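You operate a simulated robot arm through the tools that you are given. There is no shell and no other tool. Be economical: measure what you need, move in short steps, check, and stop when the job is done.

You are at the controls of a simulated robot arm. One attempt, no reset.

TASK
Dye the middle of the sample on the light box, light it and file it by its pinholes.
Fine: dauber from the pad and back; more than one hole means rework; lamp off; leave the other samples. Set down upright: wooden dauber. A coat counts when it lies all over at full strength: go over it till it gets no stronger.
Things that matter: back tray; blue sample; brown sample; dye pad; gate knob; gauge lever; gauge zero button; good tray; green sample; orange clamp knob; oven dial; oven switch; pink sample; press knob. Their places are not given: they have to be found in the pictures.

The check looks at the end state, three seconds after you hand in, the way a careful person would. Anything else that was tipped, shoved, dropped, spilled or broken makes it a failure.

THE ROBOT
A 7-joint arm with a two-finger parallel gripper, fixed in place. Base frame: the origin is at the foot of the arm, x ahead of it, y to its left, z up. Readings come in m, rad, newtons and seconds.
Its first joint turns from -1.152 to 1.152 rad. Payload 2.4 kg.
The TCP is the grasp point between the finger pads, 0.03 m short of the fingertips. In the tool frame z runs along the fingers and y along their closing line. Largest opening 0.094 m; finger width 0.028, thickness 0.01; the body of the gripper, 0.05 by 0.096 m, starts 0.055 m behind the TCP.
Orientation is that of the tool frame in the base frame, as [roll, pitch, yaw] about the fixed x, y, z axes, in that order (R = Rz(yaw) Ry(pitch) Rx(roll)). With the fingers straight down and closing along the base's y, the tool's x points along the base's -x, its y along +y and its z along -z.

THE INTERFACE
- The arm moves only by the tool step_arm. Its arguments are lists of equal length, an entry for each row: "translation": the shift along the tool's x, y, z in m, a list of three; "dr": the turn, a rotation vector about the tool's x, y, z in rad, a list of three; "fingers": the closure, from 0 (fully open) to 1 (shut). In form: {"translation": [[dx, dy, dz], ...], "dr": [[ax, ay, az], ...], "fingers": [fingers, ...]}. A call has 1 to 8 rows; each row is the pose to reach, as a shift and turn from the pose commanded when the call began, along the tool's axes at that moment. Rows are played at 5 a second. More than 0.05 m and 0.15 rad between two rows, or a gripper value outside its range, and nothing of the call is played. A pose out of reach is approached as far as the arm can. The call stops where the force on the tool passes 40 N (or 10 N more than at its start, if that is more) or the arm is blocked; 0.2 s more then pass. Each finger travels about 0.153 m/s and halts on what it meets, pressing with about 42 N; the grip force reading is that of the motor and also rises with nothing between the fingers. The clock runs only during rows and for 0.2 s after the last one: add rows that repeat a pose to give the fingers time. The reply holds the time, the measured pose of the TCP, the force on the tool along the base axes, the opening and the grip force, in the units named above and with some noise, with the torque about the TCP (base axes, N m) and any sound that the robot's microphone picked up.
- Cameras (640 x 400 px; columns grow to the right, rows downward): "scene" is fixed at [0.0532, 0.4907, 1.453]; the picture's right is [-0.53, -0.85, 0.00], its down [-0.54, 0.33, -0.77] and it looks along [0.66, -0.41, -0.63] (base axes); focal length 249 px, centre (320, 200). "wrist" rides on the gripper at [0.076, 0.014, -0.102] in the tool frame; the picture's right is [-0.18, 0.98, 0.00], its down [-0.75, -0.14, -0.64] and it looks along [-0.63, -0.12, 0.77] (tool axes); focal length 243 px, centre (320, 200).
- snapshot(camera): a new picture of that camera. It takes no simulated time.
- point_at(camera, pixels): for up to 12 pixels [column, row] of the newest picture of that camera ("zoom" is the newest enlarged one), the place [x, y, z] in the base frame of the surface seen there, good to about 0.003 m, but the place of the scene camera against the robot may be out by one fixed shift of up to 0.018 m in any direction. It takes no simulated time.
- close_up(camera, box): a new picture of the part [left, top, right, bottom] of that camera's present view, enlarged. It takes no simulated time.
- sign_off(): hands the job in; it is judged then, once.

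Work in short steps. Measure before you move; look again where a grasp or a placing could have gone wrong, and mend it. You have 80 turns and 38 pictures in all, those below and enlarged ones among them. Open the gripper and draw the arm clear of the work before you hand the job in, unless the task says otherwise; then end with one line.

The tools are called by a JSON object that holds its "api" and its "payload". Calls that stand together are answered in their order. step_arm: Moves the arm, as the interface text tells. Its arguments: {"type":"object","properties":{"translation":{"type":"array","items":{"type":"array","items":{"type":"number"}}},"dr":{"type":"array","items":{"type":"array","items":{"type":"number"}}},"fingers":{"type":"array","items":{"type":"number"}}},"required":["translation","dr","fingers"]} The other tools are called the same way: snapshot (camera) takes a picture; point_at (camera, pixels) gives the place of the surface under pixels of a picture; close_up (camera, box) takes an enlarged picture of a part of a camera's view; sign_off () hands the job in.

At the start:

```text
t: 0.0
tool_pos: [0.3067, 0.116, 1.195]
ee_rot: [3.141, 0.0, -3.141]
wrist_force: [0.7, 0.2, 0.4]
ft_torque: [0.0, 0.05, -0.01]
opening: 0.0939
finger_force: 0.1
```

scene: 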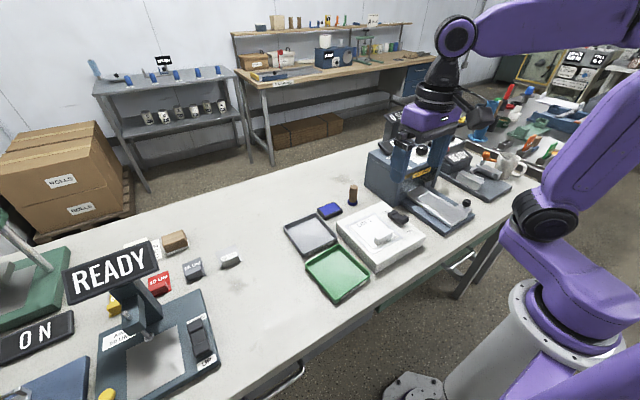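
wrist: 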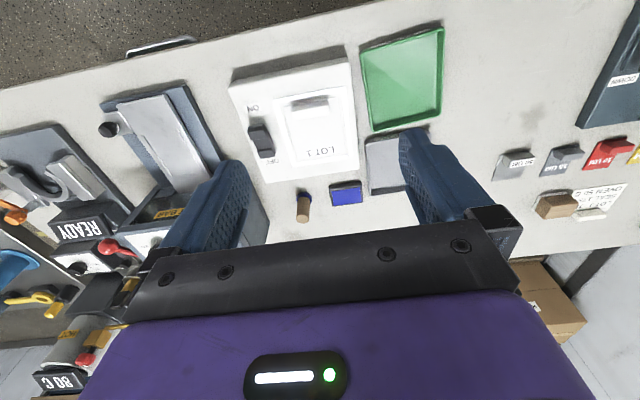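

The scene shows the light box (about 380,235), dauber (353,193), dye pad (330,210), trays (310,235 and 338,272). I enlarge that part from both cameras.

{"api": "close_up", "payload": {"camera": "scene", "box": [270, 170, 450, 310]}}

{"api": "close_up", "payload": {"camera": "wrist", "box": [220, 20, 460, 240]}}

```text
2.86 times, centred on (360, 240) of scene
```

zoom: 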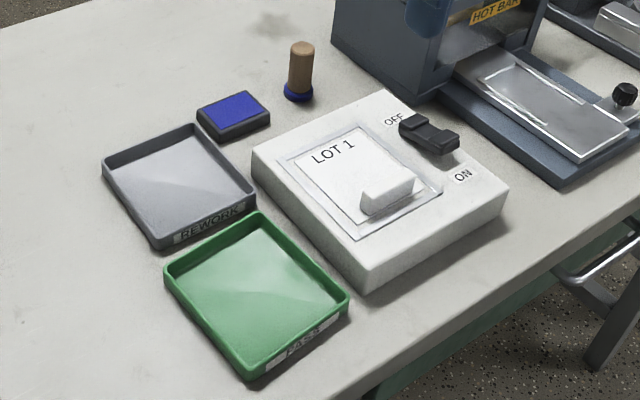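

```text
1.82 times, centred on (340, 130) of wrist
```

zoom: 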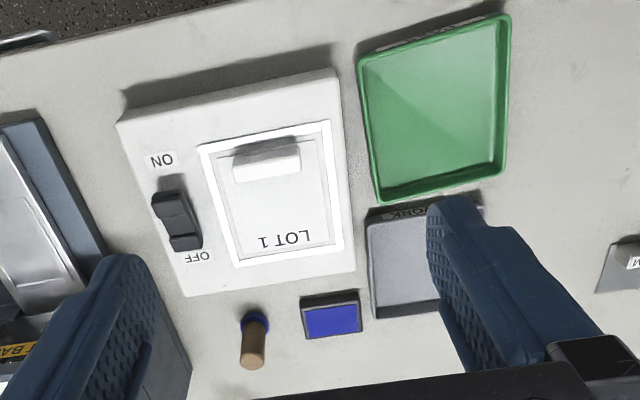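

I measure from the wrist close-up: dauber top and base, pad, sample corners, tab, switch, trays.

{"api": "point_at", "payload": {"camera": "zoom", "pixels": [[250, 362], [258, 322], [332, 320], [215, 158], [320, 140], [340, 245], [240, 262], [280, 215], [266, 165], [170, 205], [185, 242], [435, 110]]}}

{"api": "point_at", "payload": {"camera": "wrist", "pixels": [[305, 218], [304, 195], [335, 190], [361, 187], [361, 202], [333, 204], [380, 170], [290, 101], [327, 96], [328, 105], [291, 110], [325, 60]]}}

```text
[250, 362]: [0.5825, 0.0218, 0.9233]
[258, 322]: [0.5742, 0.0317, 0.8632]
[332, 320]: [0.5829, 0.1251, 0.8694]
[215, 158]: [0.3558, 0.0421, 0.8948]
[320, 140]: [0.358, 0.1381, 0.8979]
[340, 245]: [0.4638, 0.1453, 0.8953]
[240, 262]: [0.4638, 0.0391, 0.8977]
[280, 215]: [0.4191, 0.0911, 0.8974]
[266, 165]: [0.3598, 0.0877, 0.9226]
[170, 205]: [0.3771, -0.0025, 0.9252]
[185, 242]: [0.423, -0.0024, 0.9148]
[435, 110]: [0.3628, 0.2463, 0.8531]
```

```text
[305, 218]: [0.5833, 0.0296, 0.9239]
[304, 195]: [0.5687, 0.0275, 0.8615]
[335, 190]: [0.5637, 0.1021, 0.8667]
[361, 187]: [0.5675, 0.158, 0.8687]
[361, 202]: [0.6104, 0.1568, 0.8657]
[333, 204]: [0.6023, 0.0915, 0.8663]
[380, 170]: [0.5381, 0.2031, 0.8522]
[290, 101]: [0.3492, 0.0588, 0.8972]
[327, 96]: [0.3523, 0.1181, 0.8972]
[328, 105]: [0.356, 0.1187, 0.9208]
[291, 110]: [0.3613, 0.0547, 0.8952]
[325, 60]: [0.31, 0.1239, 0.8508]
```

The wrist gives bench height near 0.85, not 0.68; I cross-check with the scene camera.

{"api": "snapshot", "payload": {"camera": "scene"}}

{"api": "point_at", "payload": {"camera": "scene", "pixels": [[353, 187], [352, 203], [330, 208], [330, 275], [309, 232], [260, 250], [460, 260], [395, 250], [230, 330], [380, 238]]}}

```text
33 pictures are left
```

scene: 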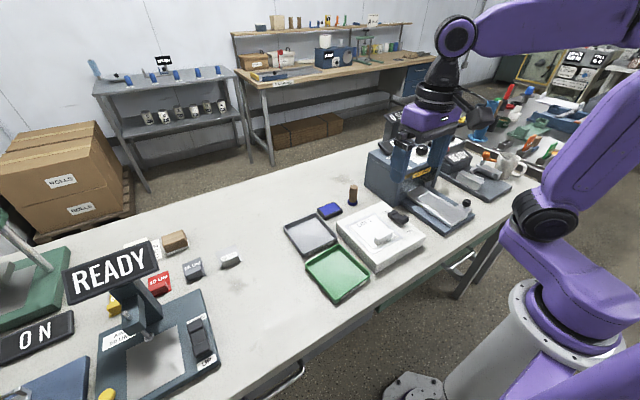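

```text
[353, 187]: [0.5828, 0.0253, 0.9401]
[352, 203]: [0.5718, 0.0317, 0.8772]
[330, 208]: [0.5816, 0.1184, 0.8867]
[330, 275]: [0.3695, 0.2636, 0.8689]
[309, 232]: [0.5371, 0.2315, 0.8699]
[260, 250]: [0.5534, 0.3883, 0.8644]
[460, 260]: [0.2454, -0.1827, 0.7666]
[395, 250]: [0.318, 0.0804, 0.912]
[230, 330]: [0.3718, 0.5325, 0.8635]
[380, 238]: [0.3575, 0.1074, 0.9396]
```

Both cameras agree on about 0.85 (the scene adds ~+0.016 z), so I trust that. I descend above the light box for a better look at the sample.

{"api": "step_arm", "payload": {"translation": [[0.01, 0, 0.04], [0.02, 0, 0.08], [0.027, 0, 0.12], [0.027, 0, 0.14]], "dr": [[0, 0, 0], [0, 0, 0], [0, 0, 0], [0, 0, 0]], "fingers": [0, 0, 0, 0]}}

{"api": "snapshot", "payload": {"camera": "wrist"}}

```text
t: 1.0
tool_pos: [0.2768, 0.1156, 1.0559]
ee_rot: [-3.141, -0.002, -3.141]
wrist_force: [0.6, 0.0, 0.2]
ft_torque: [0.0, -0.01, -0.03]
opening: 0.0942
finger_force: 0.0
```

```text
32 pictures are left
```

wrist: 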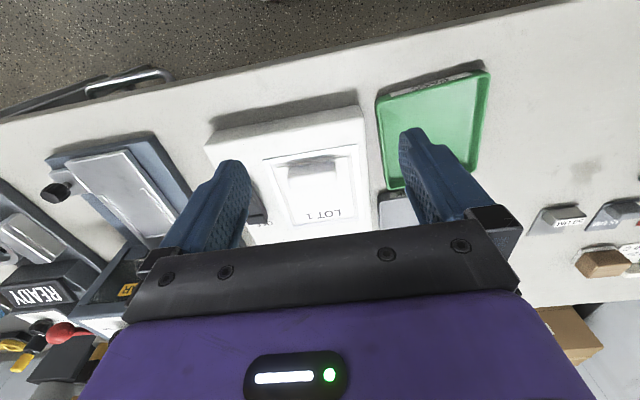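

The light box is in view at (310,180); I enlarge it.

{"api": "close_up", "payload": {"camera": "wrist", "box": [200, 90, 400, 250]}}

{"api": "point_at", "payload": {"camera": "zoom", "pixels": [[205, 215], [490, 165], [525, 420], [280, 230], [440, 205], [288, 265], [440, 255], [360, 210], [285, 330], [445, 330], [360, 330], [360, 380]]}}

```text
2.50 times, centred on (300, 170) of wrist
```

zoom: 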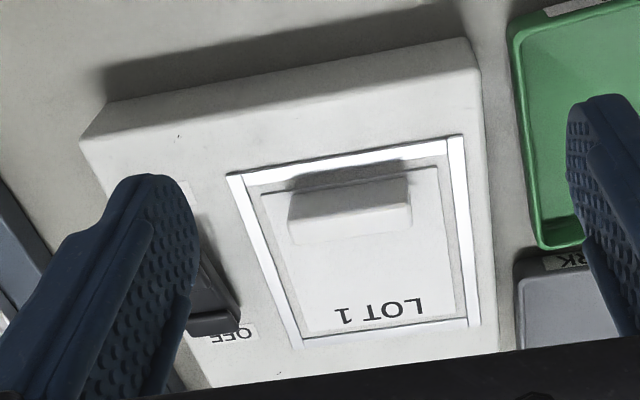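

```text
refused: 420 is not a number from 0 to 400
```

{"api": "point_at", "payload": {"camera": "zoom", "pixels": [[262, 197], [436, 170], [454, 312], [305, 328], [290, 222], [410, 205], [290, 195], [407, 180], [350, 212], [375, 265], [409, 222], [292, 240]]}}

```text
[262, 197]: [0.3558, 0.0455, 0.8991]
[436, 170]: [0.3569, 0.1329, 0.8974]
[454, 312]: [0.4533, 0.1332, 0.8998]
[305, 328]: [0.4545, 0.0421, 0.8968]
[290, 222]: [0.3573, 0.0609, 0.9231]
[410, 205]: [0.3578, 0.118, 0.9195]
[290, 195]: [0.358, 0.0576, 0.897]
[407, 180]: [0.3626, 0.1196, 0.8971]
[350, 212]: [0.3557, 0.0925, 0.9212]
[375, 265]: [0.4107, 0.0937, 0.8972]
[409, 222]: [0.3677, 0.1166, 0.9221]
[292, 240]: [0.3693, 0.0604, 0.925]
```

Sample spans x 0.356–0.455, y 0.043–0.133, z 0.898; tab at x 0.356–0.37. Next I move over toward the dauber and pad for close measurement.

{"api": "step_arm", "payload": {"translation": [[-0.03, -0.018, -0.02], [-0.066, -0.04, -0.04], [-0.105, -0.063, -0.044], [-0.143, -0.076, -0.044], [-0.143, -0.076, -0.044]], "dr": [[0, 0, 0], [0, 0, 0], [0, 0, 0], [0, 0, 0], [0, 0, 0]], "fingers": [0, 0, 0, 0, 0]}}

{"api": "close_up", "payload": {"camera": "wrist", "box": [220, 90, 460, 240]}}

```text
t: 2.2
tool_pos: [0.4225, 0.0406, 1.0997]
ee_rot: [3.142, 0.0, 3.141]
wrist_force: [-0.1, -0.2, 0.2]
ft_torque: [0.0, 0.01, 0.03]
opening: 0.0942
finger_force: 0.0
```

```text
2.67 times, centred on (340, 165) of wrist
```

zoom: 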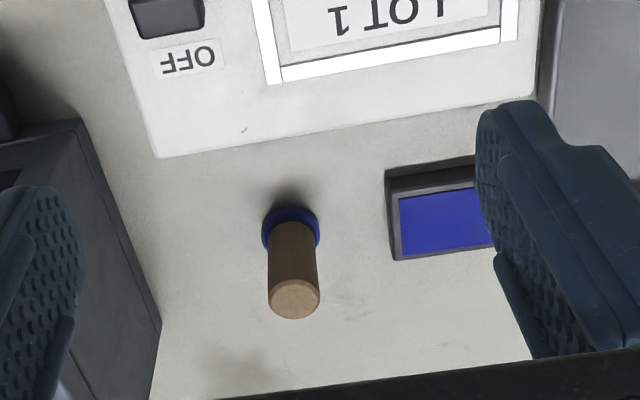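

{"api": "point_at", "payload": {"camera": "zoom", "pixels": [[294, 300], [294, 285], [270, 298], [319, 298], [263, 240], [319, 240], [390, 172], [400, 200], [470, 225], [402, 258], [130, 230], [155, 310]]}}

```text
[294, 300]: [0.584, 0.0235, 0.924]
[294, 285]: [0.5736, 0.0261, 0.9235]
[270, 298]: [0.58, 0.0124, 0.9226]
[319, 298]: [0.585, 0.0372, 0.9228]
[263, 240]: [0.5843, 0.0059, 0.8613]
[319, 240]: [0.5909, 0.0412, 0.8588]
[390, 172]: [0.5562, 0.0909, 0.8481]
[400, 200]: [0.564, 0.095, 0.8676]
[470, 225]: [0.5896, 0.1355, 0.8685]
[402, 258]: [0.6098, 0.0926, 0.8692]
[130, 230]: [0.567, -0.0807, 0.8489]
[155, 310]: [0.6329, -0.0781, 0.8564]
```

Dauber: centre (0.583, 0.024), handle 0.025 dia, top 0.923, table 0.849. Pad inked area centre (0.587, 0.125), z 0.868. I move over the dauber, fingers open, to TCP z 0.98.

{"api": "step_arm", "payload": {"translation": [[-0.045, -0.005, 0], [-0.09, -0.01, 0], [-0.13, -0.0166, 0.015], [-0.1605, -0.0166, 0.045], [-0.1605, -0.0166, 0.09], [-0.1605, -0.0166, 0.12], [-0.1605, -0.0166, 0.12]], "dr": [[0, 0, 0], [0, 0, 0], [0, 0, 0], [0, 0, 0], [0, 0, 0], [0, 0, 0], [0, 0, 0]], "fingers": [0, 0, 0, 0, 0, 0, 0]}}

{"api": "snapshot", "payload": {"camera": "scene"}}

```text
t: 3.8
tool_pos: [0.5876, 0.0221, 0.9776]
ee_rot: [-3.141, 0.0, -3.141]
wrist_force: [0.8, -0.7, -0.1]
ft_torque: [0.03, 0.01, 0.02]
opening: 0.0942
finger_force: 0.1
```

```text
29 pictures are left
```

scene: 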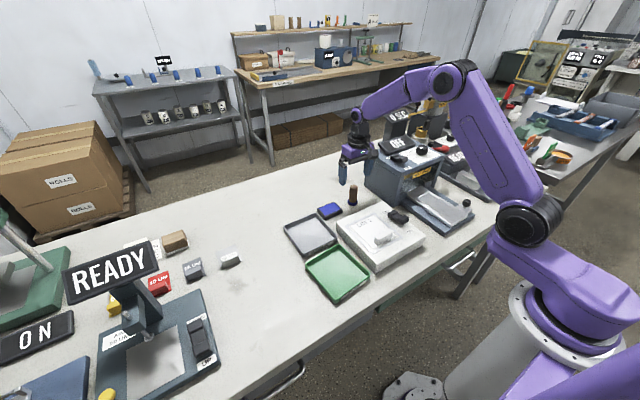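

Gripper is above the dauber. Lower to TCP z 0.900 and close.

{"api": "step_arm", "payload": {"translation": [[0.003, 0.002, 0.04], [0.003, 0.002, 0.078], [0.003, 0.002, 0.078], [0.003, 0.002, 0.078], [0.003, 0.002, 0.078], [0.003, 0.002, 0.078]], "dr": [[0, 0, 0], [0, 0, 0], [0, 0, 0], [0, 0, 0], [0, 0, 0], [0, 0, 0]], "fingers": [0, 0, 0, 0.5, 1, 1]}}

{"api": "close_up", "payload": {"camera": "scene", "box": [300, 130, 430, 220]}}

```text
t: 5.2
tool_pos: [0.5809, 0.0231, 0.8992]
ee_rot: [-3.141, 0.0, 3.141]
wrist_force: [0.5, -0.4, 0.5]
ft_torque: [-0.01, -0.05, -0.01]
opening: 0.0297
finger_force: 42.3
```

```text
4.44 times, centred on (365, 175) of scene
```

zoom: 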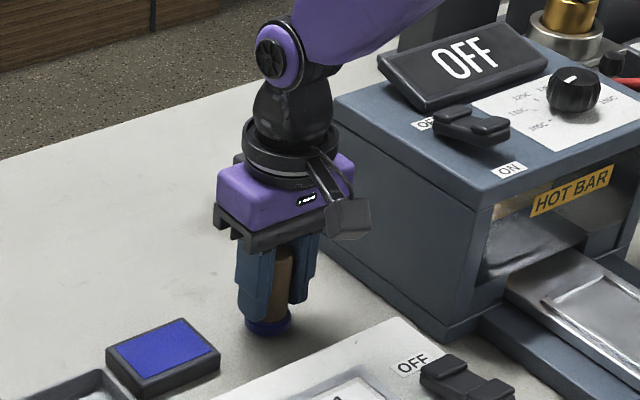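

The dauber is gripped (opening 0.030). I lift it 50 mm and carry it over the pad centre, then lower until just above.

{"api": "step_arm", "payload": {"translation": [[0, 0, -0.03], [0, 0.01, -0.06], [-0.002, 0.05, -0.06], [-0.003, 0.09, -0.06], [-0.004, 0.0996, -0.05], [-0.004, 0.0996, -0.03], [-0.004, 0.0996, -0.03]], "dr": [[0, 0, 0], [0, 0, 0], [0, 0, 0], [0, 0, 0], [0, 0, 0], [0, 0, 0], [0, 0, 0]], "fingers": [1, 1, 1, 1, 1, 1, 1]}}

{"api": "close_up", "payload": {"camera": "scene", "box": [280, 130, 410, 220]}}

```text
t: 6.8
tool_pos: [0.5846, 0.1251, 0.9314]
ee_rot: [3.141, -0.001, -3.141]
wrist_force: [0.0, 0.1, 0.1]
ft_torque: [0.02, 0.01, -0.03]
opening: 0.0
finger_force: 33.1
```

```text
4.44 times, centred on (345, 175) of scene
```

zoom: 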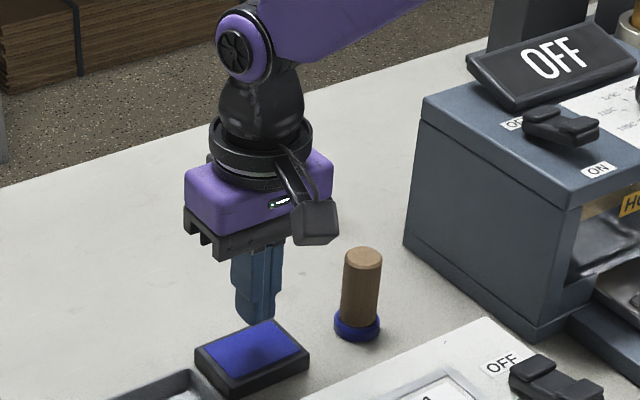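

The fingers are shut empty and the dauber stayed standing: it slipped out on lifting. I measure where it stands now.

{"api": "point_at", "payload": {"camera": "zoom", "pixels": [[363, 257], [345, 256], [382, 256], [335, 322], [380, 324], [357, 340], [344, 290], [380, 290], [260, 345]]}}

{"api": "close_up", "payload": {"camera": "wrist", "box": [180, 100, 460, 275]}}

```text
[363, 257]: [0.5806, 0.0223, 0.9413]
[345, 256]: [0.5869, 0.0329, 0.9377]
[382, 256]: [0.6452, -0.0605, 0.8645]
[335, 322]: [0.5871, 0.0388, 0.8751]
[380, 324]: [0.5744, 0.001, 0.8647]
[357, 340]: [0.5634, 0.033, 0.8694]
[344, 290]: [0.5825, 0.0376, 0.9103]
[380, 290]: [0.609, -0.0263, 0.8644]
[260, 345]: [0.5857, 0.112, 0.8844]
```

```text
2.29 times, centred on (320, 188) of wrist
```

zoom: 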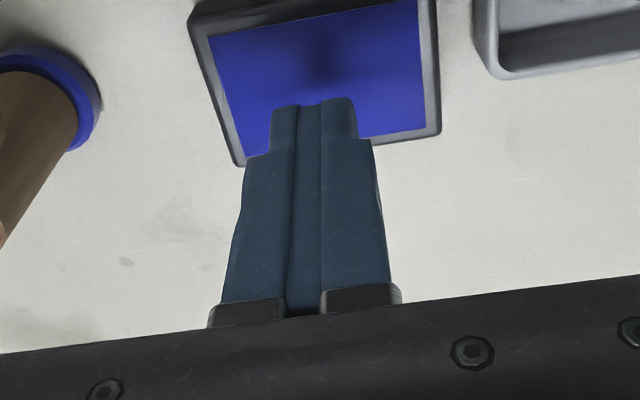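

The dauber stands unmoved at (0.583, 0.024). Likely the fingertips pinched the edge of the blue ring (0.030 reading vs 0.025 handle); I'll go back and grip higher, TCP z 0.911, opening the fingers at height.

{"api": "step_arm", "payload": {"translation": [[0, 0, -0.04], [0, -0.02, -0.06], [0, -0.06, -0.06], [0.001, -0.1, -0.06], [0.001, -0.1006, -0.06], [0.001, -0.1006, -0.02], [0.001, -0.1006, 0.02], [0.001, -0.1006, 0.02]], "dr": [[0, 0, 0], [0, 0, 0], [0, 0, 0], [0, 0, 0], [0, 0, 0], [0, 0, 0], [0, 0, 0], [0, 0, 0]], "fingers": [1, 0.3, 0, 0, 0, 0, 0, 0]}}

{"api": "step_arm", "payload": {"translation": [[0, 0, 0], [0, 0, 0], [0, 0, 0], [0, 0, 0], [0, 0, -0.015], [0, 0, -0.03]], "dr": [[0, 0, 0], [0, 0, 0], [0, 0, 0], [0, 0, 0], [0, 0, 0], [0, 0, 0]], "fingers": [0.5, 1, 1, 1, 1, 1]}}

```text
t: 8.6
tool_pos: [0.5851, 0.0258, 0.9084]
ee_rot: [3.141, -0.001, -3.141]
wrist_force: [-0.1, -0.2, 0.8]
ft_torque: [0.01, -0.02, 0.03]
opening: 0.094
finger_force: 0.0
```

```text
t: 10.0
tool_pos: [0.5846, 0.0251, 0.9399]
ee_rot: [-3.141, 0.0, -3.14]
wrist_force: [0.0, 0.8, -1.5]
ft_torque: [-0.02, 0.01, 0.01]
opening: 0.0315
finger_force: 42.4
```

Opening 0.0315 after a 30 mm lift and about 1.5 N of weight: it seems held. I check.

{"api": "close_up", "payload": {"camera": "scene", "box": [300, 130, 430, 220]}}

```text
4.44 times, centred on (365, 175) of scene
```

zoom: 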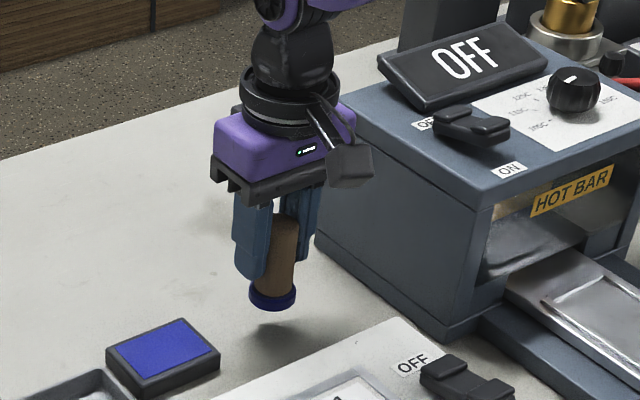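

It is lifted. I check tilt with the wrist camera and measure the ring height.

{"api": "point_at", "payload": {"camera": "zoom", "pixels": [[272, 308], [280, 225], [250, 292], [295, 294], [265, 280], [295, 260]]}}

{"api": "close_up", "payload": {"camera": "wrist", "box": [220, 100, 420, 225]}}

```text
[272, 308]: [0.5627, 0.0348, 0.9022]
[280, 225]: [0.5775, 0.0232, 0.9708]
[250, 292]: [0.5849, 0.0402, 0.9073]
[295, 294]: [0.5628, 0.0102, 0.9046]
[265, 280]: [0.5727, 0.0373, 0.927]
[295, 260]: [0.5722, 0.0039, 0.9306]
```

```text
3.20 times, centred on (320, 162) of wrist
```

zoom: 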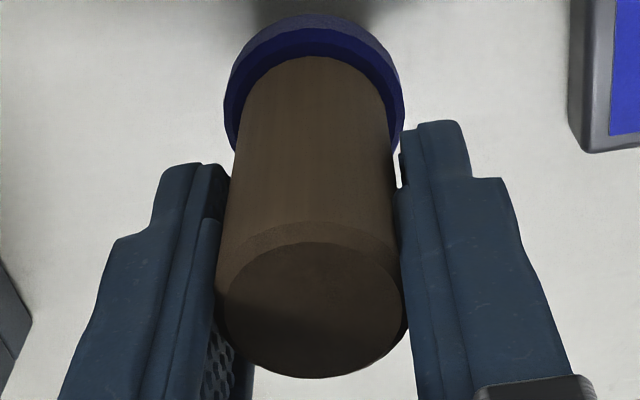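

Held close to upright, its axis about 5 mm toward −x from the TCP; bottom is 62 mm under the TCP. Carry it over the pad and stop a few mm above.

{"api": "step_arm", "payload": {"translation": [[0, 0, -0.02], [-0.003, 0.03, -0.02], [-0.006, 0.065, -0.02], [-0.009, 0.1006, -0.02], [-0.009, 0.1006, 0.0], [-0.009, 0.1006, 0.006], [-0.009, 0.1006, 0.006]], "dr": [[0, 0, 0], [0, 0, 0], [0, 0, 0], [0, 0, 0], [0, 0, 0], [0, 0, 0], [0, 0, 0]], "fingers": [1, 1, 1, 1, 1, 1, 1]}}

{"api": "close_up", "payload": {"camera": "scene", "box": [280, 140, 410, 230]}}

```text
t: 11.6
tool_pos: [0.5909, 0.124, 0.9332]
ee_rot: [-3.141, 0.0, -3.142]
wrist_force: [0.8, -1.0, 0.1]
ft_torque: [-0.02, 0.01, -0.03]
opening: 0.0312
finger_force: 41.9
```

```text
4.44 times, centred on (345, 185) of scene
```

zoom: 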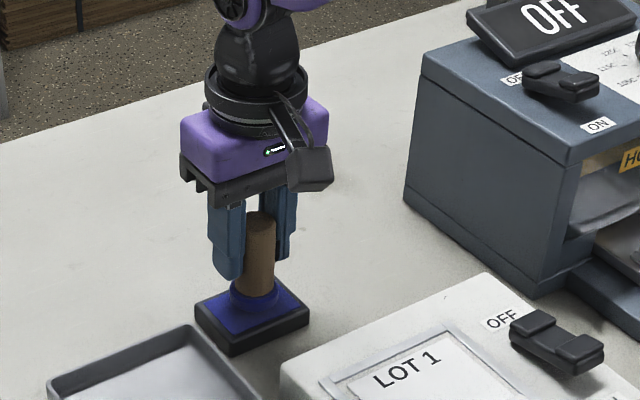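

The dauber is over the pad, nearly touching. I press gently in 2 mm steps, dwell, and lift.

{"api": "step_arm", "payload": {"translation": [[0, 0, 0.002], [0, 0, 0.004], [0, 0, 0.006], [0, 0, 0.006], [0, 0, 0.006]], "dr": [[0, 0, 0], [0, 0, 0], [0, 0, 0], [0, 0, 0], [0, 0, 0]], "fingers": [1, 1, 1, 1, 1]}}

```text
t: 12.8
tool_pos: [0.5913, 0.1232, 0.9277]
ee_rot: [-3.141, 0.0, 3.141]
wrist_force: [0.0, 0.4, 0.0]
ft_torque: [-0.01, -0.01, 0.0]
opening: 0.0308
finger_force: 41.8
```

No contact force yet; continue down in 1.5 mm steps.

{"api": "step_arm", "payload": {"translation": [[0, 0, 0.0015], [0, 0, 0.003], [0, 0, 0.003], [0, 0, 0.003]], "dr": [[0, 0, 0], [0, 0, 0], [0, 0, 0], [0, 0, 0]], "fingers": [1, 1, 1, 1]}}

```text
t: 13.8
tool_pos: [0.5896, 0.1238, 0.9273]
ee_rot: [3.14, 0.001, 3.14]
wrist_force: [-4.1, -0.6, 12.9]
ft_torque: [-0.03, 0.23, -0.03]
opening: 0.0308
finger_force: 41.5
```

Contact at ~13 N: the dauber is inked. Lift 65 mm and carry it over the sample's middle (0.405, 0.088), stopping ~7 mm above.

{"api": "step_arm", "payload": {"translation": [[0, 0, -0.03], [0, 0, -0.07], [0.045, -0.01, -0.07], [0.09, -0.02, -0.07], [0.135, -0.03, -0.07], [0.182, -0.037, -0.07], [0.182, -0.037, -0.04], [0.182, -0.037, -0.04]], "dr": [[0, 0, 0], [0, 0, 0], [0, 0, 0], [0, 0, 0], [0, 0, 0], [0, 0, 0], [0, 0, 0], [0, 0, 0]], "fingers": [1, 1, 1, 1, 1, 1, 1, 1]}}

{"api": "close_up", "payload": {"camera": "scene", "box": [310, 160, 450, 280]}}

```text
t: 15.6
tool_pos: [0.4079, 0.0857, 0.9624]
ee_rot: [3.141, -0.001, 3.138]
wrist_force: [0.0, -1.1, -1.7]
ft_torque: [-0.02, 0.0, -0.01]
opening: 0.0305
finger_force: 42.0
```

```text
3.33 times, centred on (380, 220) of scene
```

zoom: 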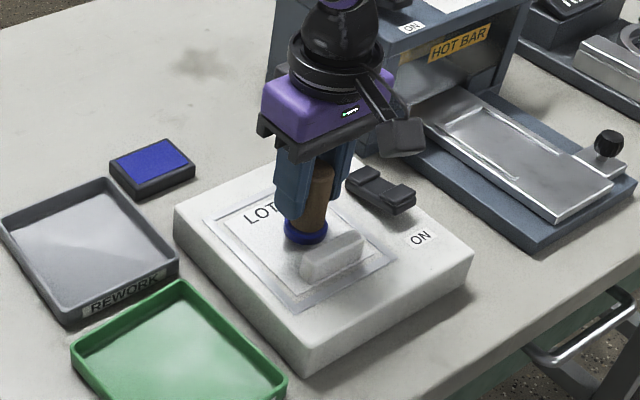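

The dauber is above the sample clear of the tab. Press down slowly to contact.

{"api": "step_arm", "payload": {"translation": [[0, 0, 0.003], [0, 0, 0.006], [0, 0, 0.008], [0, 0, 0.0095], [0, 0, 0.0095]], "dr": [[0, 0, 0], [0, 0, 0], [0, 0, 0], [0, 0, 0], [0, 0, 0]], "fingers": [1, 1, 1, 1, 1]}}

```text
t: 16.8
tool_pos: [0.4099, 0.0857, 0.9559]
ee_rot: [3.141, 0.002, 3.141]
wrist_force: [-0.6, -0.9, 7.7]
ft_torque: [-0.06, 0.04, 0.03]
opening: 0.0303
finger_force: 42.1
```

Contact at 7.7 N. Lift and draw toward the pad to look at the coat.

{"api": "step_arm", "payload": {"translation": [[0, 0, -0.02], [0, 0, -0.05], [-0.045, 0.01, -0.06], [-0.09, 0.02, -0.06], [-0.09, 0.02, -0.06]], "dr": [[0, 0, 0], [0, 0, 0], [0, 0, 0], [0, 0, 0], [0, 0, 0]], "fingers": [1, 1, 1, 1, 1]}}

{"api": "close_up", "payload": {"camera": "wrist", "box": [220, 0, 420, 160]}}

```text
t: 18.0
tool_pos: [0.5007, 0.1063, 1.0144]
ee_rot: [-3.141, 0.001, 3.142]
wrist_force: [-0.8, -0.4, -0.5]
ft_torque: [0.01, -0.01, 0.02]
opening: 0.0298
finger_force: 41.9
```

```text
2.50 times, centred on (320, 80) of wrist
```

zoom: 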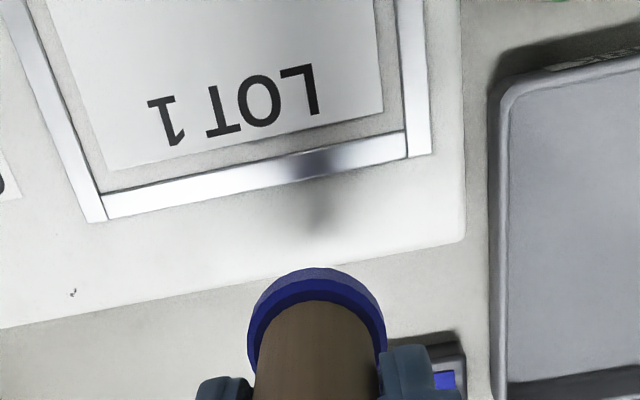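

The wrist can't see the middle from here; take the scene close-up. The opening has crept 0.0315→0.0298, so the dauber may be creeping in the grip; I check this too.

{"api": "close_up", "payload": {"camera": "scene", "box": [320, 140, 440, 270]}}

{"api": "close_up", "payload": {"camera": "wrist", "box": [220, 100, 420, 225]}}

```text
3.08 times, centred on (380, 205) of scene
```

zoom: 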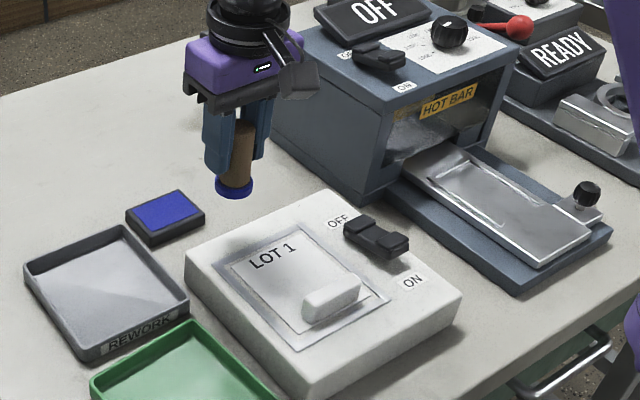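

```text
3.20 times, centred on (320, 162) of wrist
```

zoom: 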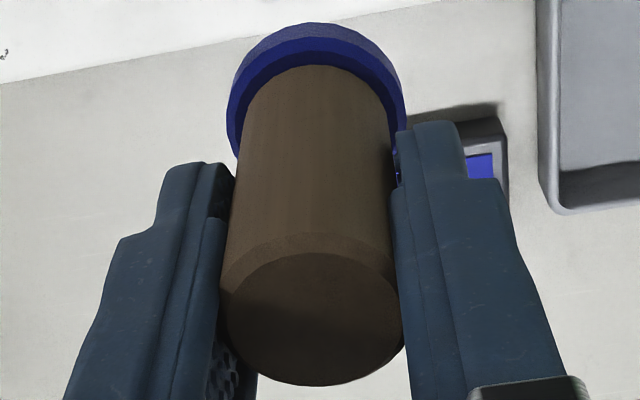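

No dye is visible on the sample yet. I measure how the dauber sits in the fingers.

{"api": "point_at", "payload": {"camera": "zoom", "pixels": [[312, 318], [312, 258], [312, 382], [232, 318], [400, 318], [200, 250], [430, 240], [185, 170], [440, 130], [315, 30], [232, 110], [404, 110]]}}

```text
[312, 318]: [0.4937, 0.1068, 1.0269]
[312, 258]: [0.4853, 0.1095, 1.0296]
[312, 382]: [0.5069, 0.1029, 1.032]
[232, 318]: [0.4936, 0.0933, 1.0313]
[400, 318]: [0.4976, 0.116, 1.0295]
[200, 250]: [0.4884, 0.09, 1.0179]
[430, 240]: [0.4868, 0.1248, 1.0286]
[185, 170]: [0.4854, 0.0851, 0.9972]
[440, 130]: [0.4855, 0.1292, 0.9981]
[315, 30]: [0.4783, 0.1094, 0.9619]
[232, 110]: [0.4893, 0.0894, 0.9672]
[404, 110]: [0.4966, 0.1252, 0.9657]
```

The dauber sits upright within the finger width. I zoom tightly on the sample to see if there is a faint coat.

{"api": "close_up", "payload": {"camera": "scene", "box": [355, 205, 415, 250]}}

```text
8.89 times, centred on (385, 228) of scene
```

zoom: 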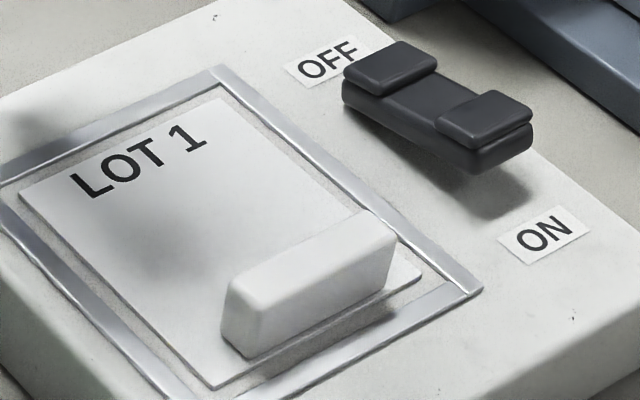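

A soft grey smudge lies at zoom (165,230); I locate it.

{"api": "point_at", "payload": {"camera": "zoom", "pixels": [[165, 230], [25, 195], [215, 100], [415, 275], [205, 385], [20, 120]]}}

```text
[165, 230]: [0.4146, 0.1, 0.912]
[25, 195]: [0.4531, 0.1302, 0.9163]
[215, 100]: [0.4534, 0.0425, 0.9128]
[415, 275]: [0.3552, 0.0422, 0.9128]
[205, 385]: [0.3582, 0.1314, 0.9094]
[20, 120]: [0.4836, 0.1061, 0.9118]
```

That is not at the dab spot, just a shadow, so the first dab left nothing visible. Reload on the pad with a firmer, longer press.

{"api": "step_arm", "payload": {"translation": [[-0.045, 0.01, 0], [-0.092, 0.017, 0.0], [-0.092, 0.017, 0.04], [-0.092, 0.017, 0.08], [-0.092, 0.017, 0.088], [-0.092, 0.017, 0.0905], [-0.092, 0.017, 0.092], [-0.092, 0.017, 0.092]], "dr": [[0, 0, 0], [0, 0, 0], [0, 0, 0], [0, 0, 0], [0, 0, 0], [0, 0, 0], [0, 0, 0], [0, 0, 0]], "fingers": [1, 1, 1, 1, 1, 1, 1, 1]}}

```text
t: 19.8
tool_pos: [0.5913, 0.1247, 0.925]
ee_rot: [3.14, 0.004, 3.141]
wrist_force: [-7.7, 0.7, 27.9]
ft_torque: [-0.04, 0.53, 0.0]
opening: 0.0298
finger_force: 41.6
```

28 N on the pad, well loaded. Lift and carry to the sample's middle again.

{"api": "step_arm", "payload": {"translation": [[0, 0, 0], [0, 0, -0.035], [0, 0, -0.075], [0.047, -0.01, -0.075], [0.094, -0.02, -0.075], [0.14, -0.03, -0.075], [0.182, -0.037, -0.075], [0.182, -0.037, -0.04]], "dr": [[0, 0, 0], [0, 0, 0], [0, 0, 0], [0, 0, 0], [0, 0, 0], [0, 0, 0], [0, 0, 0], [0, 0, 0]], "fingers": [1, 1, 1, 1, 1, 1, 1, 1]}}

{"api": "step_arm", "payload": {"translation": [[0, 0, 0.004], [0, 0, 0.007], [0, 0, 0.009], [0, 0, 0.0105], [0, 0, 0.0105]], "dr": [[0, 0, 0], [0, 0, 0], [0, 0, 0], [0, 0, 0], [0, 0, 0]], "fingers": [1, 1, 1, 1, 1]}}

```text
t: 21.6
tool_pos: [0.4071, 0.0898, 0.9612]
ee_rot: [-3.141, -0.001, -3.14]
wrist_force: [1.1, 0.6, -1.4]
ft_torque: [-0.01, -0.01, 0.04]
opening: 0.0296
finger_force: 41.7
```

```text
t: 22.4
tool_pos: [0.4094, 0.0894, 0.9551]
ee_rot: [3.141, 0.001, -3.141]
wrist_force: [-4.6, -0.9, 15.3]
ft_torque: [-0.08, 0.15, 0.0]
opening: 0.0292
finger_force: 42.2
stopped in row 4: the force on the tool passed its limit (the readings are from after the stop); the commanded pose is now the measured one
```

Contact at ~15+ N. Lift and back off toward the pad, then look.

{"api": "step_arm", "payload": {"translation": [[0, 0, -0.02], [0, 0, -0.055], [-0.045, 0.01, -0.065], [-0.091, 0.019, -0.065], [-0.135, 0.028, -0.065], [-0.18, 0.036, -0.065]], "dr": [[0, 0, 0], [0, 0, 0], [0, 0, 0], [0, 0, 0], [0, 0, 0], [0, 0, 0]], "fingers": [1, 1, 1, 1, 1, 1]}}

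{"api": "close_up", "payload": {"camera": "scene", "box": [310, 160, 430, 260]}}

```text
t: 23.8
tool_pos: [0.5872, 0.1288, 1.0175]
ee_rot: [-3.141, -0.003, -3.141]
wrist_force: [0.6, -0.1, -0.8]
ft_torque: [0.0, 0.04, -0.01]
opening: 0.029
finger_force: 42.2
```

```text
4.00 times, centred on (370, 210) of scene
```

zoom: 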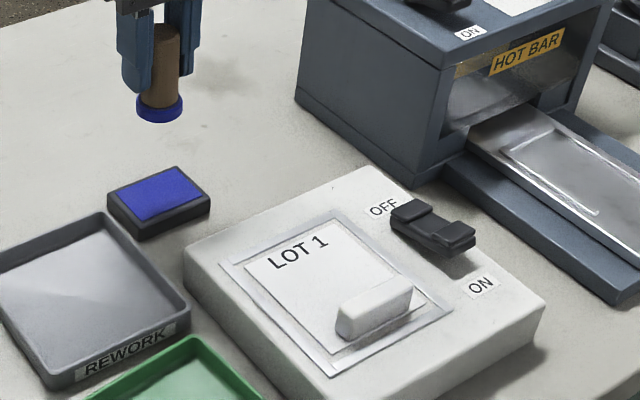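

Still no visible dye. I'll set the dauber onto the pad, release it there (longer load), and regrip it centred since the opening keeps creeping.

{"api": "step_arm", "payload": {"translation": [[-0.002, 0, 0.03], [-0.002, 0, 0.07], [-0.002, 0, 0.088], [-0.002, 0, 0.092], [-0.002, 0, 0.094], [-0.002, 0, 0.0945], [-0.002, 0, 0.0945]], "dr": [[0, 0, 0], [0, 0, 0], [0, 0, 0], [0, 0, 0], [0, 0, 0], [0, 0, 0], [0, 0, 0]], "fingers": [1, 1, 1, 1, 1, 1, 1]}}

```text
t: 25.4
tool_pos: [0.5907, 0.1258, 0.9247]
ee_rot: [3.141, 0.002, -3.141]
wrist_force: [-4.6, 0.4, 14.7]
ft_torque: [-0.02, 0.08, 0.0]
opening: 0.0292
finger_force: 42.3
```

Seated at ~15 N. Open the fingers, recentre by 5 mm toward −x, and regrip.

{"api": "step_arm", "payload": {"translation": [[0, 0, 0], [0, 0, 0], [0, 0, 0], [0.005, 0, 0], [0.005, 0, 0]], "dr": [[0, 0, 0], [0, 0, 0], [0, 0, 0], [0, 0, 0], [0, 0, 0]], "fingers": [0.5, 0.2, 0.2, 0.2, 0.2]}}

{"api": "close_up", "payload": {"camera": "wrist", "box": [220, 100, 420, 225]}}

```text
t: 26.6
tool_pos: [0.5872, 0.1235, 0.9251]
ee_rot: [3.141, -0.002, 3.141]
wrist_force: [0.1, -0.1, 0.8]
ft_torque: [0.0, 0.04, -0.01]
opening: 0.0751
finger_force: 0.1
```

```text
3.20 times, centred on (320, 162) of wrist
```

zoom: 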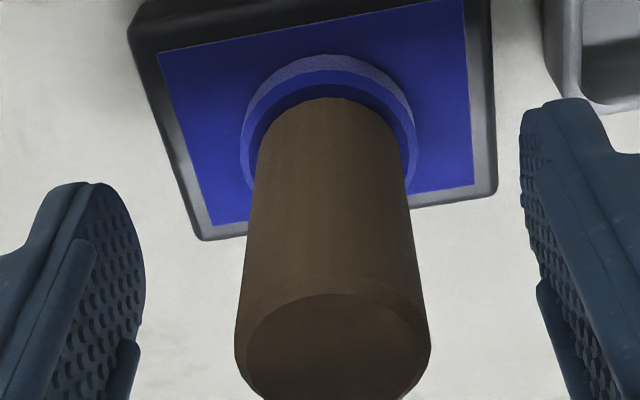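

The dauber stands on the pad; I measure its axis against the fingers.

{"api": "point_at", "payload": {"camera": "zoom", "pixels": [[338, 345], [338, 298], [338, 388], [262, 345], [415, 345], [328, 60], [244, 140], [414, 140], [244, 250], [410, 250], [328, 105]]}}

```text
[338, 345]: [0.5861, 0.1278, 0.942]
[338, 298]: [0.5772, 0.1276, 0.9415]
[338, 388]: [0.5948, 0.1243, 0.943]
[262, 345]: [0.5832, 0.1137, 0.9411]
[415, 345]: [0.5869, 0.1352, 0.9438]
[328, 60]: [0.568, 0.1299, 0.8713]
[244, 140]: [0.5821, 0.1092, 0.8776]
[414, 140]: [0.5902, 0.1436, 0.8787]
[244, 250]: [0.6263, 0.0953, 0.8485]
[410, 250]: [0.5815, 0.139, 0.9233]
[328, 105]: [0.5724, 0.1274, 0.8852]
```

Axis (0.586, 0.1255), now centred in the fingers. Close, hold, and press for a firm load.

{"api": "step_arm", "payload": {"translation": [[0, 0.001, 0], [0, 0.001, 0], [0, 0.001, 0], [0, 0.001, 0], [0, 0.001, 0.001], [0, 0.001, 0.002], [0, 0.001, 0.002], [0, 0.001, 0.002]], "dr": [[0, 0, 0], [0, 0, 0], [0, 0, 0], [0, 0, 0], [0, 0, 0], [0, 0, 0], [0, 0, 0], [0, 0, 0]], "fingers": [0.6, 1, 1, 1, 1, 1, 1, 1]}}

```text
t: 28.4
tool_pos: [0.5868, 0.1246, 0.9254]
ee_rot: [-3.14, 0.002, -3.141]
wrist_force: [-8.9, -2.0, 27.6]
ft_torque: [-0.12, 0.49, -0.01]
opening: 0.0289
finger_force: 42.2
```

Good grip (0.029) and ~28 N on the pad. Carry over the sample's middle again.

{"api": "step_arm", "payload": {"translation": [[0, 0, -0.035], [0, 0, -0.075], [0.047, -0.01, -0.075], [0.094, -0.02, -0.075], [0.14, -0.03, -0.075], [0.1814, -0.0384, -0.075], [0.1814, -0.0384, -0.042], [0.1814, -0.0384, -0.042]], "dr": [[0, 0, 0], [0, 0, 0], [0, 0, 0], [0, 0, 0], [0, 0, 0], [0, 0, 0], [0, 0, 0], [0, 0, 0]], "fingers": [1, 1, 1, 1, 1, 1, 1, 1]}}

{"api": "step_arm", "payload": {"translation": [[0, 0, 0.004], [0, 0, 0.007], [0, 0, 0.0085], [0, 0, 0.01], [0, 0, 0.011], [0, 0, 0.011], [0, 0, 0.011], [0, 0, 0.011]], "dr": [[0, 0, 0], [0, 0, 0], [0, 0, 0], [0, 0, 0], [0, 0, 0], [0, 0, 0], [0, 0, 0], [0, 0, 0]], "fingers": [1, 1, 1, 1, 1, 1, 1, 1]}}

```text
t: 30.2
tool_pos: [0.4037, 0.0875, 0.9637]
ee_rot: [-3.142, -0.001, 3.142]
wrist_force: [1.6, -0.6, 0.0]
ft_torque: [-0.02, 0.01, -0.03]
opening: 0.0291
finger_force: 42.1
```

```text
t: 32.0
tool_pos: [0.4037, 0.0871, 0.9542]
ee_rot: [3.141, 0.002, 3.141]
wrist_force: [-2.9, -0.1, 22.3]
ft_torque: [0.04, 0.14, 0.0]
opening: 0.0291
finger_force: 41.9
```

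Dwelled at 22 N. Lift, back off, and inspect tightly.

{"api": "step_arm", "payload": {"translation": [[0, 0, -0.02], [0, 0, -0.055], [-0.045, 0.01, -0.075], [-0.091, 0.019, -0.075], [-0.135, 0.028, -0.075], [-0.1814, 0.038, -0.075]], "dr": [[0, 0, 0], [0, 0, 0], [0, 0, 0], [0, 0, 0], [0, 0, 0], [0, 0, 0]], "fingers": [1, 1, 1, 1, 1, 1]}}

{"api": "close_up", "payload": {"camera": "scene", "box": [355, 205, 415, 250]}}

```text
refused: row 3 steps farther than a row can; nothing moved
```

```text
8.89 times, centred on (385, 228) of scene
```

zoom: 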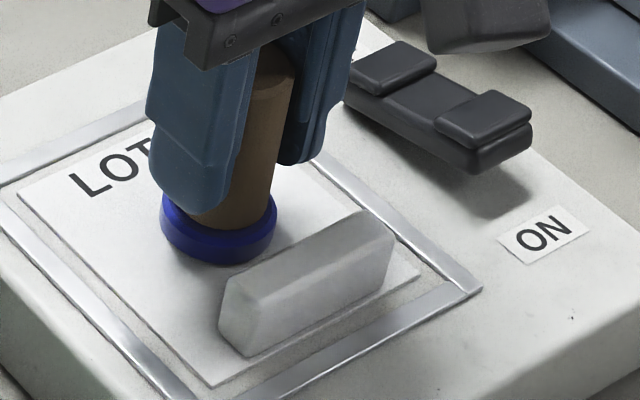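

The row step was refused; the view shows the dauber flat on the sample beside the tab. Lift with smaller steps and look.

{"api": "step_arm", "payload": {"translation": [[0, 0, -0.02], [0, 0, -0.055], [0, 0, -0.075], [-0.045, 0.01, -0.075], [-0.091, 0.019, -0.075], [-0.135, 0.028, -0.075], [-0.1814, 0.038, -0.075]], "dr": [[0, 0, 0], [0, 0, 0], [0, 0, 0], [0, 0, 0], [0, 0, 0], [0, 0, 0], [0, 0, 0]], "fingers": [1, 1, 1, 1, 1, 1, 1]}}

{"api": "close_up", "payload": {"camera": "scene", "box": [355, 205, 415, 250]}}

```text
t: 33.6
tool_pos: [0.5862, 0.1259, 1.0329]
ee_rot: [-3.141, -0.002, -3.141]
wrist_force: [0.1, -0.8, 0.8]
ft_torque: [0.03, 0.04, -0.01]
opening: 0.029
finger_force: 42.1
```

```text
8.89 times, centred on (385, 228) of scene
```

zoom: 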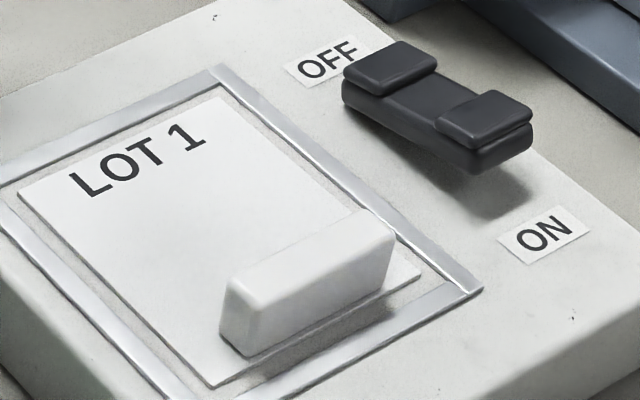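

Still no stain on the film after pure pressing. I'll reload with a small rub on the pad and then try rubbing on the sample ("go over it").

{"api": "step_arm", "payload": {"translation": [[0, 0, 0.04], [0, 0, 0.08], [0, 0, 0.1], [0, 0, 0.1045], [0, 0.006, 0.1045], [0, -0.006, 0.1045], [0, 0.006, 0.1045], [0, 0, 0.1045]], "dr": [[0, 0, 0], [0, 0, 0], [0, 0, 0], [0, 0, 0], [0, 0, 0], [0, 0, 0], [0, 0, 0], [0, 0, 0]], "fingers": [1, 1, 1, 1, 1, 1, 1, 1]}}

{"api": "step_arm", "payload": {"translation": [[0, 0, -0.035], [0, 0, -0.075], [0.047, -0.01, -0.075], [0.094, -0.02, -0.075], [0.14, -0.03, -0.075], [0.1794, -0.0384, -0.075], [0.1794, -0.0384, -0.042], [0.1794, -0.0384, -0.042]], "dr": [[0, 0, 0], [0, 0, 0], [0, 0, 0], [0, 0, 0], [0, 0, 0], [0, 0, 0], [0, 0, 0], [0, 0, 0]], "fingers": [1, 1, 1, 1, 1, 1, 1, 1]}}

{"api": "step_arm", "payload": {"translation": [[0, 0, 0.006], [0, 0, 0.009], [0, 0, 0.01], [0, 0.006, 0.01], [0, -0.006, 0.01], [0, 0.006, 0.01], [0, -0.006, 0.01], [0, 0, 0.01]], "dr": [[0, 0, 0], [0, 0, 0], [0, 0, 0], [0, 0, 0], [0, 0, 0], [0, 0, 0], [0, 0, 0], [0, 0, 0]], "fingers": [1, 1, 1, 1, 1, 1, 1, 1]}}

```text
t: 35.4
tool_pos: [0.5873, 0.1248, 0.9248]
ee_rot: [3.14, -0.001, 3.141]
wrist_force: [0.2, 1.1, 4.1]
ft_torque: [0.1, 0.01, 0.01]
opening: 0.029
finger_force: 42.0
```

```text
t: 37.2
tool_pos: [0.4085, 0.0878, 0.9637]
ee_rot: [-3.141, 0.0, 3.141]
wrist_force: [0.0, -0.3, -0.5]
ft_torque: [-0.03, 0.0, -0.01]
opening: 0.0293
finger_force: 42.0
```

```text
t: 39.0
tool_pos: [0.4075, 0.0873, 0.9566]
ee_rot: [3.14, -0.001, -3.141]
wrist_force: [0.5, 0.8, -0.7]
ft_torque: [0.02, 0.04, 0.01]
opening: 0.0293
finger_force: 42.1
```

There was no contact force this time (z 0.957 slightly high). Lower 2.5 mm more and rub.

{"api": "step_arm", "payload": {"translation": [[0, 0, 0.0015], [0, 0, 0.0025], [0, 0.006, 0.0025], [0, -0.006, 0.0025], [0, 0.006, 0.0025], [0, -0.006, 0.0025], [0, 0, 0.0025]], "dr": [[0, 0, 0], [0, 0, 0], [0, 0, 0], [0, 0, 0], [0, 0, 0], [0, 0, 0], [0, 0, 0]], "fingers": [1, 1, 1, 1, 1, 1, 1]}}

{"api": "step_arm", "payload": {"translation": [[0, 0, -0.02], [0, 0, -0.055], [0, 0, -0.075], [-0.045, 0.01, -0.075], [-0.091, 0.019, -0.075], [-0.135, 0.028, -0.075], [-0.1794, 0.0384, -0.075]], "dr": [[0, 0, 0], [0, 0, 0], [0, 0, 0], [0, 0, 0], [0, 0, 0], [0, 0, 0], [0, 0, 0]], "fingers": [1, 1, 1, 1, 1, 1, 1]}}

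{"api": "close_up", "payload": {"camera": "scene", "box": [335, 185, 425, 260]}}

```text
t: 40.6
tool_pos: [0.4065, 0.0865, 0.9531]
ee_rot: [3.142, 0.002, 3.139]
wrist_force: [-0.3, -8.4, 18.4]
ft_torque: [-0.45, 0.01, 0.02]
opening: 0.029
finger_force: 42.4
```

```text
t: 42.2
tool_pos: [0.5858, 0.1262, 1.0296]
ee_rot: [3.141, -0.003, 3.141]
wrist_force: [0.0, -0.3, 0.6]
ft_torque: [0.01, 0.0, 0.01]
opening: 0.0292
finger_force: 42.5
```

```text
5.33 times, centred on (380, 222) of scene
```

zoom: 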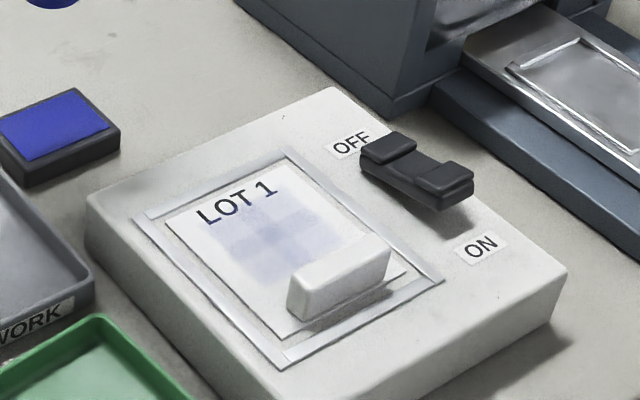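

Rubbing works: a faint blocky blue patch appeared. I measure its extent before going over it more.

{"api": "point_at", "payload": {"camera": "zoom", "pixels": [[215, 238], [283, 170], [345, 230], [275, 280], [255, 285], [300, 180], [265, 235], [310, 215]]}}

{"api": "step_arm", "payload": {"translation": [[0, 0, 0.04], [0, 0, 0.08], [0, 0, 0.1], [0, 0, 0.1065], [0, 0.008, 0.1065], [0, -0.008, 0.1065], [0, 0.008, 0.1065], [0, 0, 0.1065]], "dr": [[0, 0, 0], [0, 0, 0], [0, 0, 0], [0, 0, 0], [0, 0, 0], [0, 0, 0], [0, 0, 0], [0, 0, 0]], "fingers": [1, 1, 1, 1, 1, 1, 1, 1]}}

```text
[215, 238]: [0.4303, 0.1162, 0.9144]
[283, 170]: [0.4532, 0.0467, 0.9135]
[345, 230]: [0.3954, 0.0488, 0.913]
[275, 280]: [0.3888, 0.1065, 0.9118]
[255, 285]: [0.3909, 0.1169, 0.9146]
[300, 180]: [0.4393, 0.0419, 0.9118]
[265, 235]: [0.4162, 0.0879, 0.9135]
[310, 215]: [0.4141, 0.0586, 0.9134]
```

```text
t: 44.0
tool_pos: [0.5882, 0.1279, 0.9243]
ee_rot: [3.14, 0.006, -3.14]
wrist_force: [6.8, 1.3, 25.0]
ft_torque: [-0.02, -0.22, -0.01]
opening: 0.0293
finger_force: 42.3
```

Reloaded. Now carry to the middle and make zigzag strokes over x 0.395–0.415, y 0.07–0.106.

{"api": "step_arm", "payload": {"translation": [[0, 0, -0.035], [0, 0, -0.075], [0.047, -0.01, -0.075], [0.094, -0.02, -0.075], [0.14, -0.03, -0.075], [0.1814, -0.038, -0.075], [0.1814, -0.038, -0.044], [0.1814, -0.038, -0.044]], "dr": [[0, 0, 0], [0, 0, 0], [0, 0, 0], [0, 0, 0], [0, 0, 0], [0, 0, 0], [0, 0, 0], [0, 0, 0]], "fingers": [1, 1, 1, 1, 1, 1, 1, 1]}}

{"api": "step_arm", "payload": {"translation": [[0, 0, 0.009], [0, 0, 0.0125], [0.01, -0.016, 0.0125], [0.01, 0.016, 0.0125], [0, 0.016, 0.0125], [0, -0.016, 0.0125], [-0.012, -0.016, 0.0125], [-0.012, 0.016, 0.0125]], "dr": [[0, 0, 0], [0, 0, 0], [0, 0, 0], [0, 0, 0], [0, 0, 0], [0, 0, 0], [0, 0, 0], [0, 0, 0]], "fingers": [1, 1, 1, 1, 1, 1, 1, 1]}}

```text
t: 45.8
tool_pos: [0.4065, 0.0876, 0.9673]
ee_rot: [3.14, -0.002, -3.141]
wrist_force: [0.5, 0.4, -1.0]
ft_torque: [0.01, -0.01, 0.01]
opening: 0.0292
finger_force: 42.1
```

```text
t: 47.6
tool_pos: [0.4194, 0.1024, 0.9527]
ee_rot: [-3.141, 0.007, 3.139]
wrist_force: [0.7, -12.1, 30.7]
ft_torque: [-0.69, -0.04, 0.04]
opening: 0.0291
finger_force: 41.9
```

30 N is a bit firm; I ease 0.5 mm and zigzag back.

{"api": "step_arm", "payload": {"translation": [[0, -0.032, -0.0005], [0, 0, -0.0005], [0.012, 0, -0.0005], [0.012, -0.032, -0.0005], [0.012, 0, -0.0005], [0.022, 0, -0.0005], [0.022, -0.032, -0.0005], [0.022, 0, -0.0005]], "dr": [[0, 0, 0], [0, 0, 0], [0, 0, 0], [0, 0, 0], [0, 0, 0], [0, 0, 0], [0, 0, 0], [0, 0, 0]], "fingers": [1, 1, 1, 1, 1, 1, 1, 1]}}

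{"api": "step_arm", "payload": {"translation": [[0, -0.016, -0.02], [0, -0.016, -0.06], [0, -0.016, -0.08], [-0.045, -0.01, -0.08], [-0.091, 0, -0.08], [-0.14, 0.01, -0.08], [-0.1914, 0.022, -0.08]], "dr": [[0, 0, 0], [0, 0, 0], [0, 0, 0], [0, 0, 0], [0, 0, 0], [0, 0, 0], [0, 0, 0]], "fingers": [1, 1, 1, 1, 1, 1, 1]}}

{"api": "close_up", "payload": {"camera": "scene", "box": [335, 185, 425, 260]}}

```text
t: 49.4
tool_pos: [0.3962, 0.105, 0.9556]
ee_rot: [3.14, -0.001, 3.141]
wrist_force: [0.2, -0.2, -0.9]
ft_torque: [-0.03, 0.04, 0.02]
opening: 0.0291
finger_force: 41.4
```

```text
refused: row 7 steps farther than a row can; nothing moved
```

```text
5.33 times, centred on (380, 222) of scene
```

zoom: 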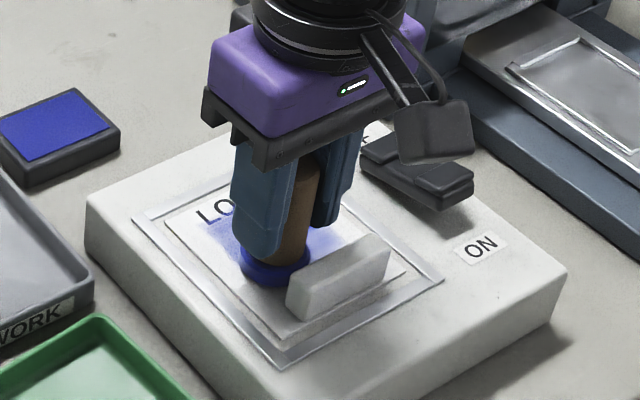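

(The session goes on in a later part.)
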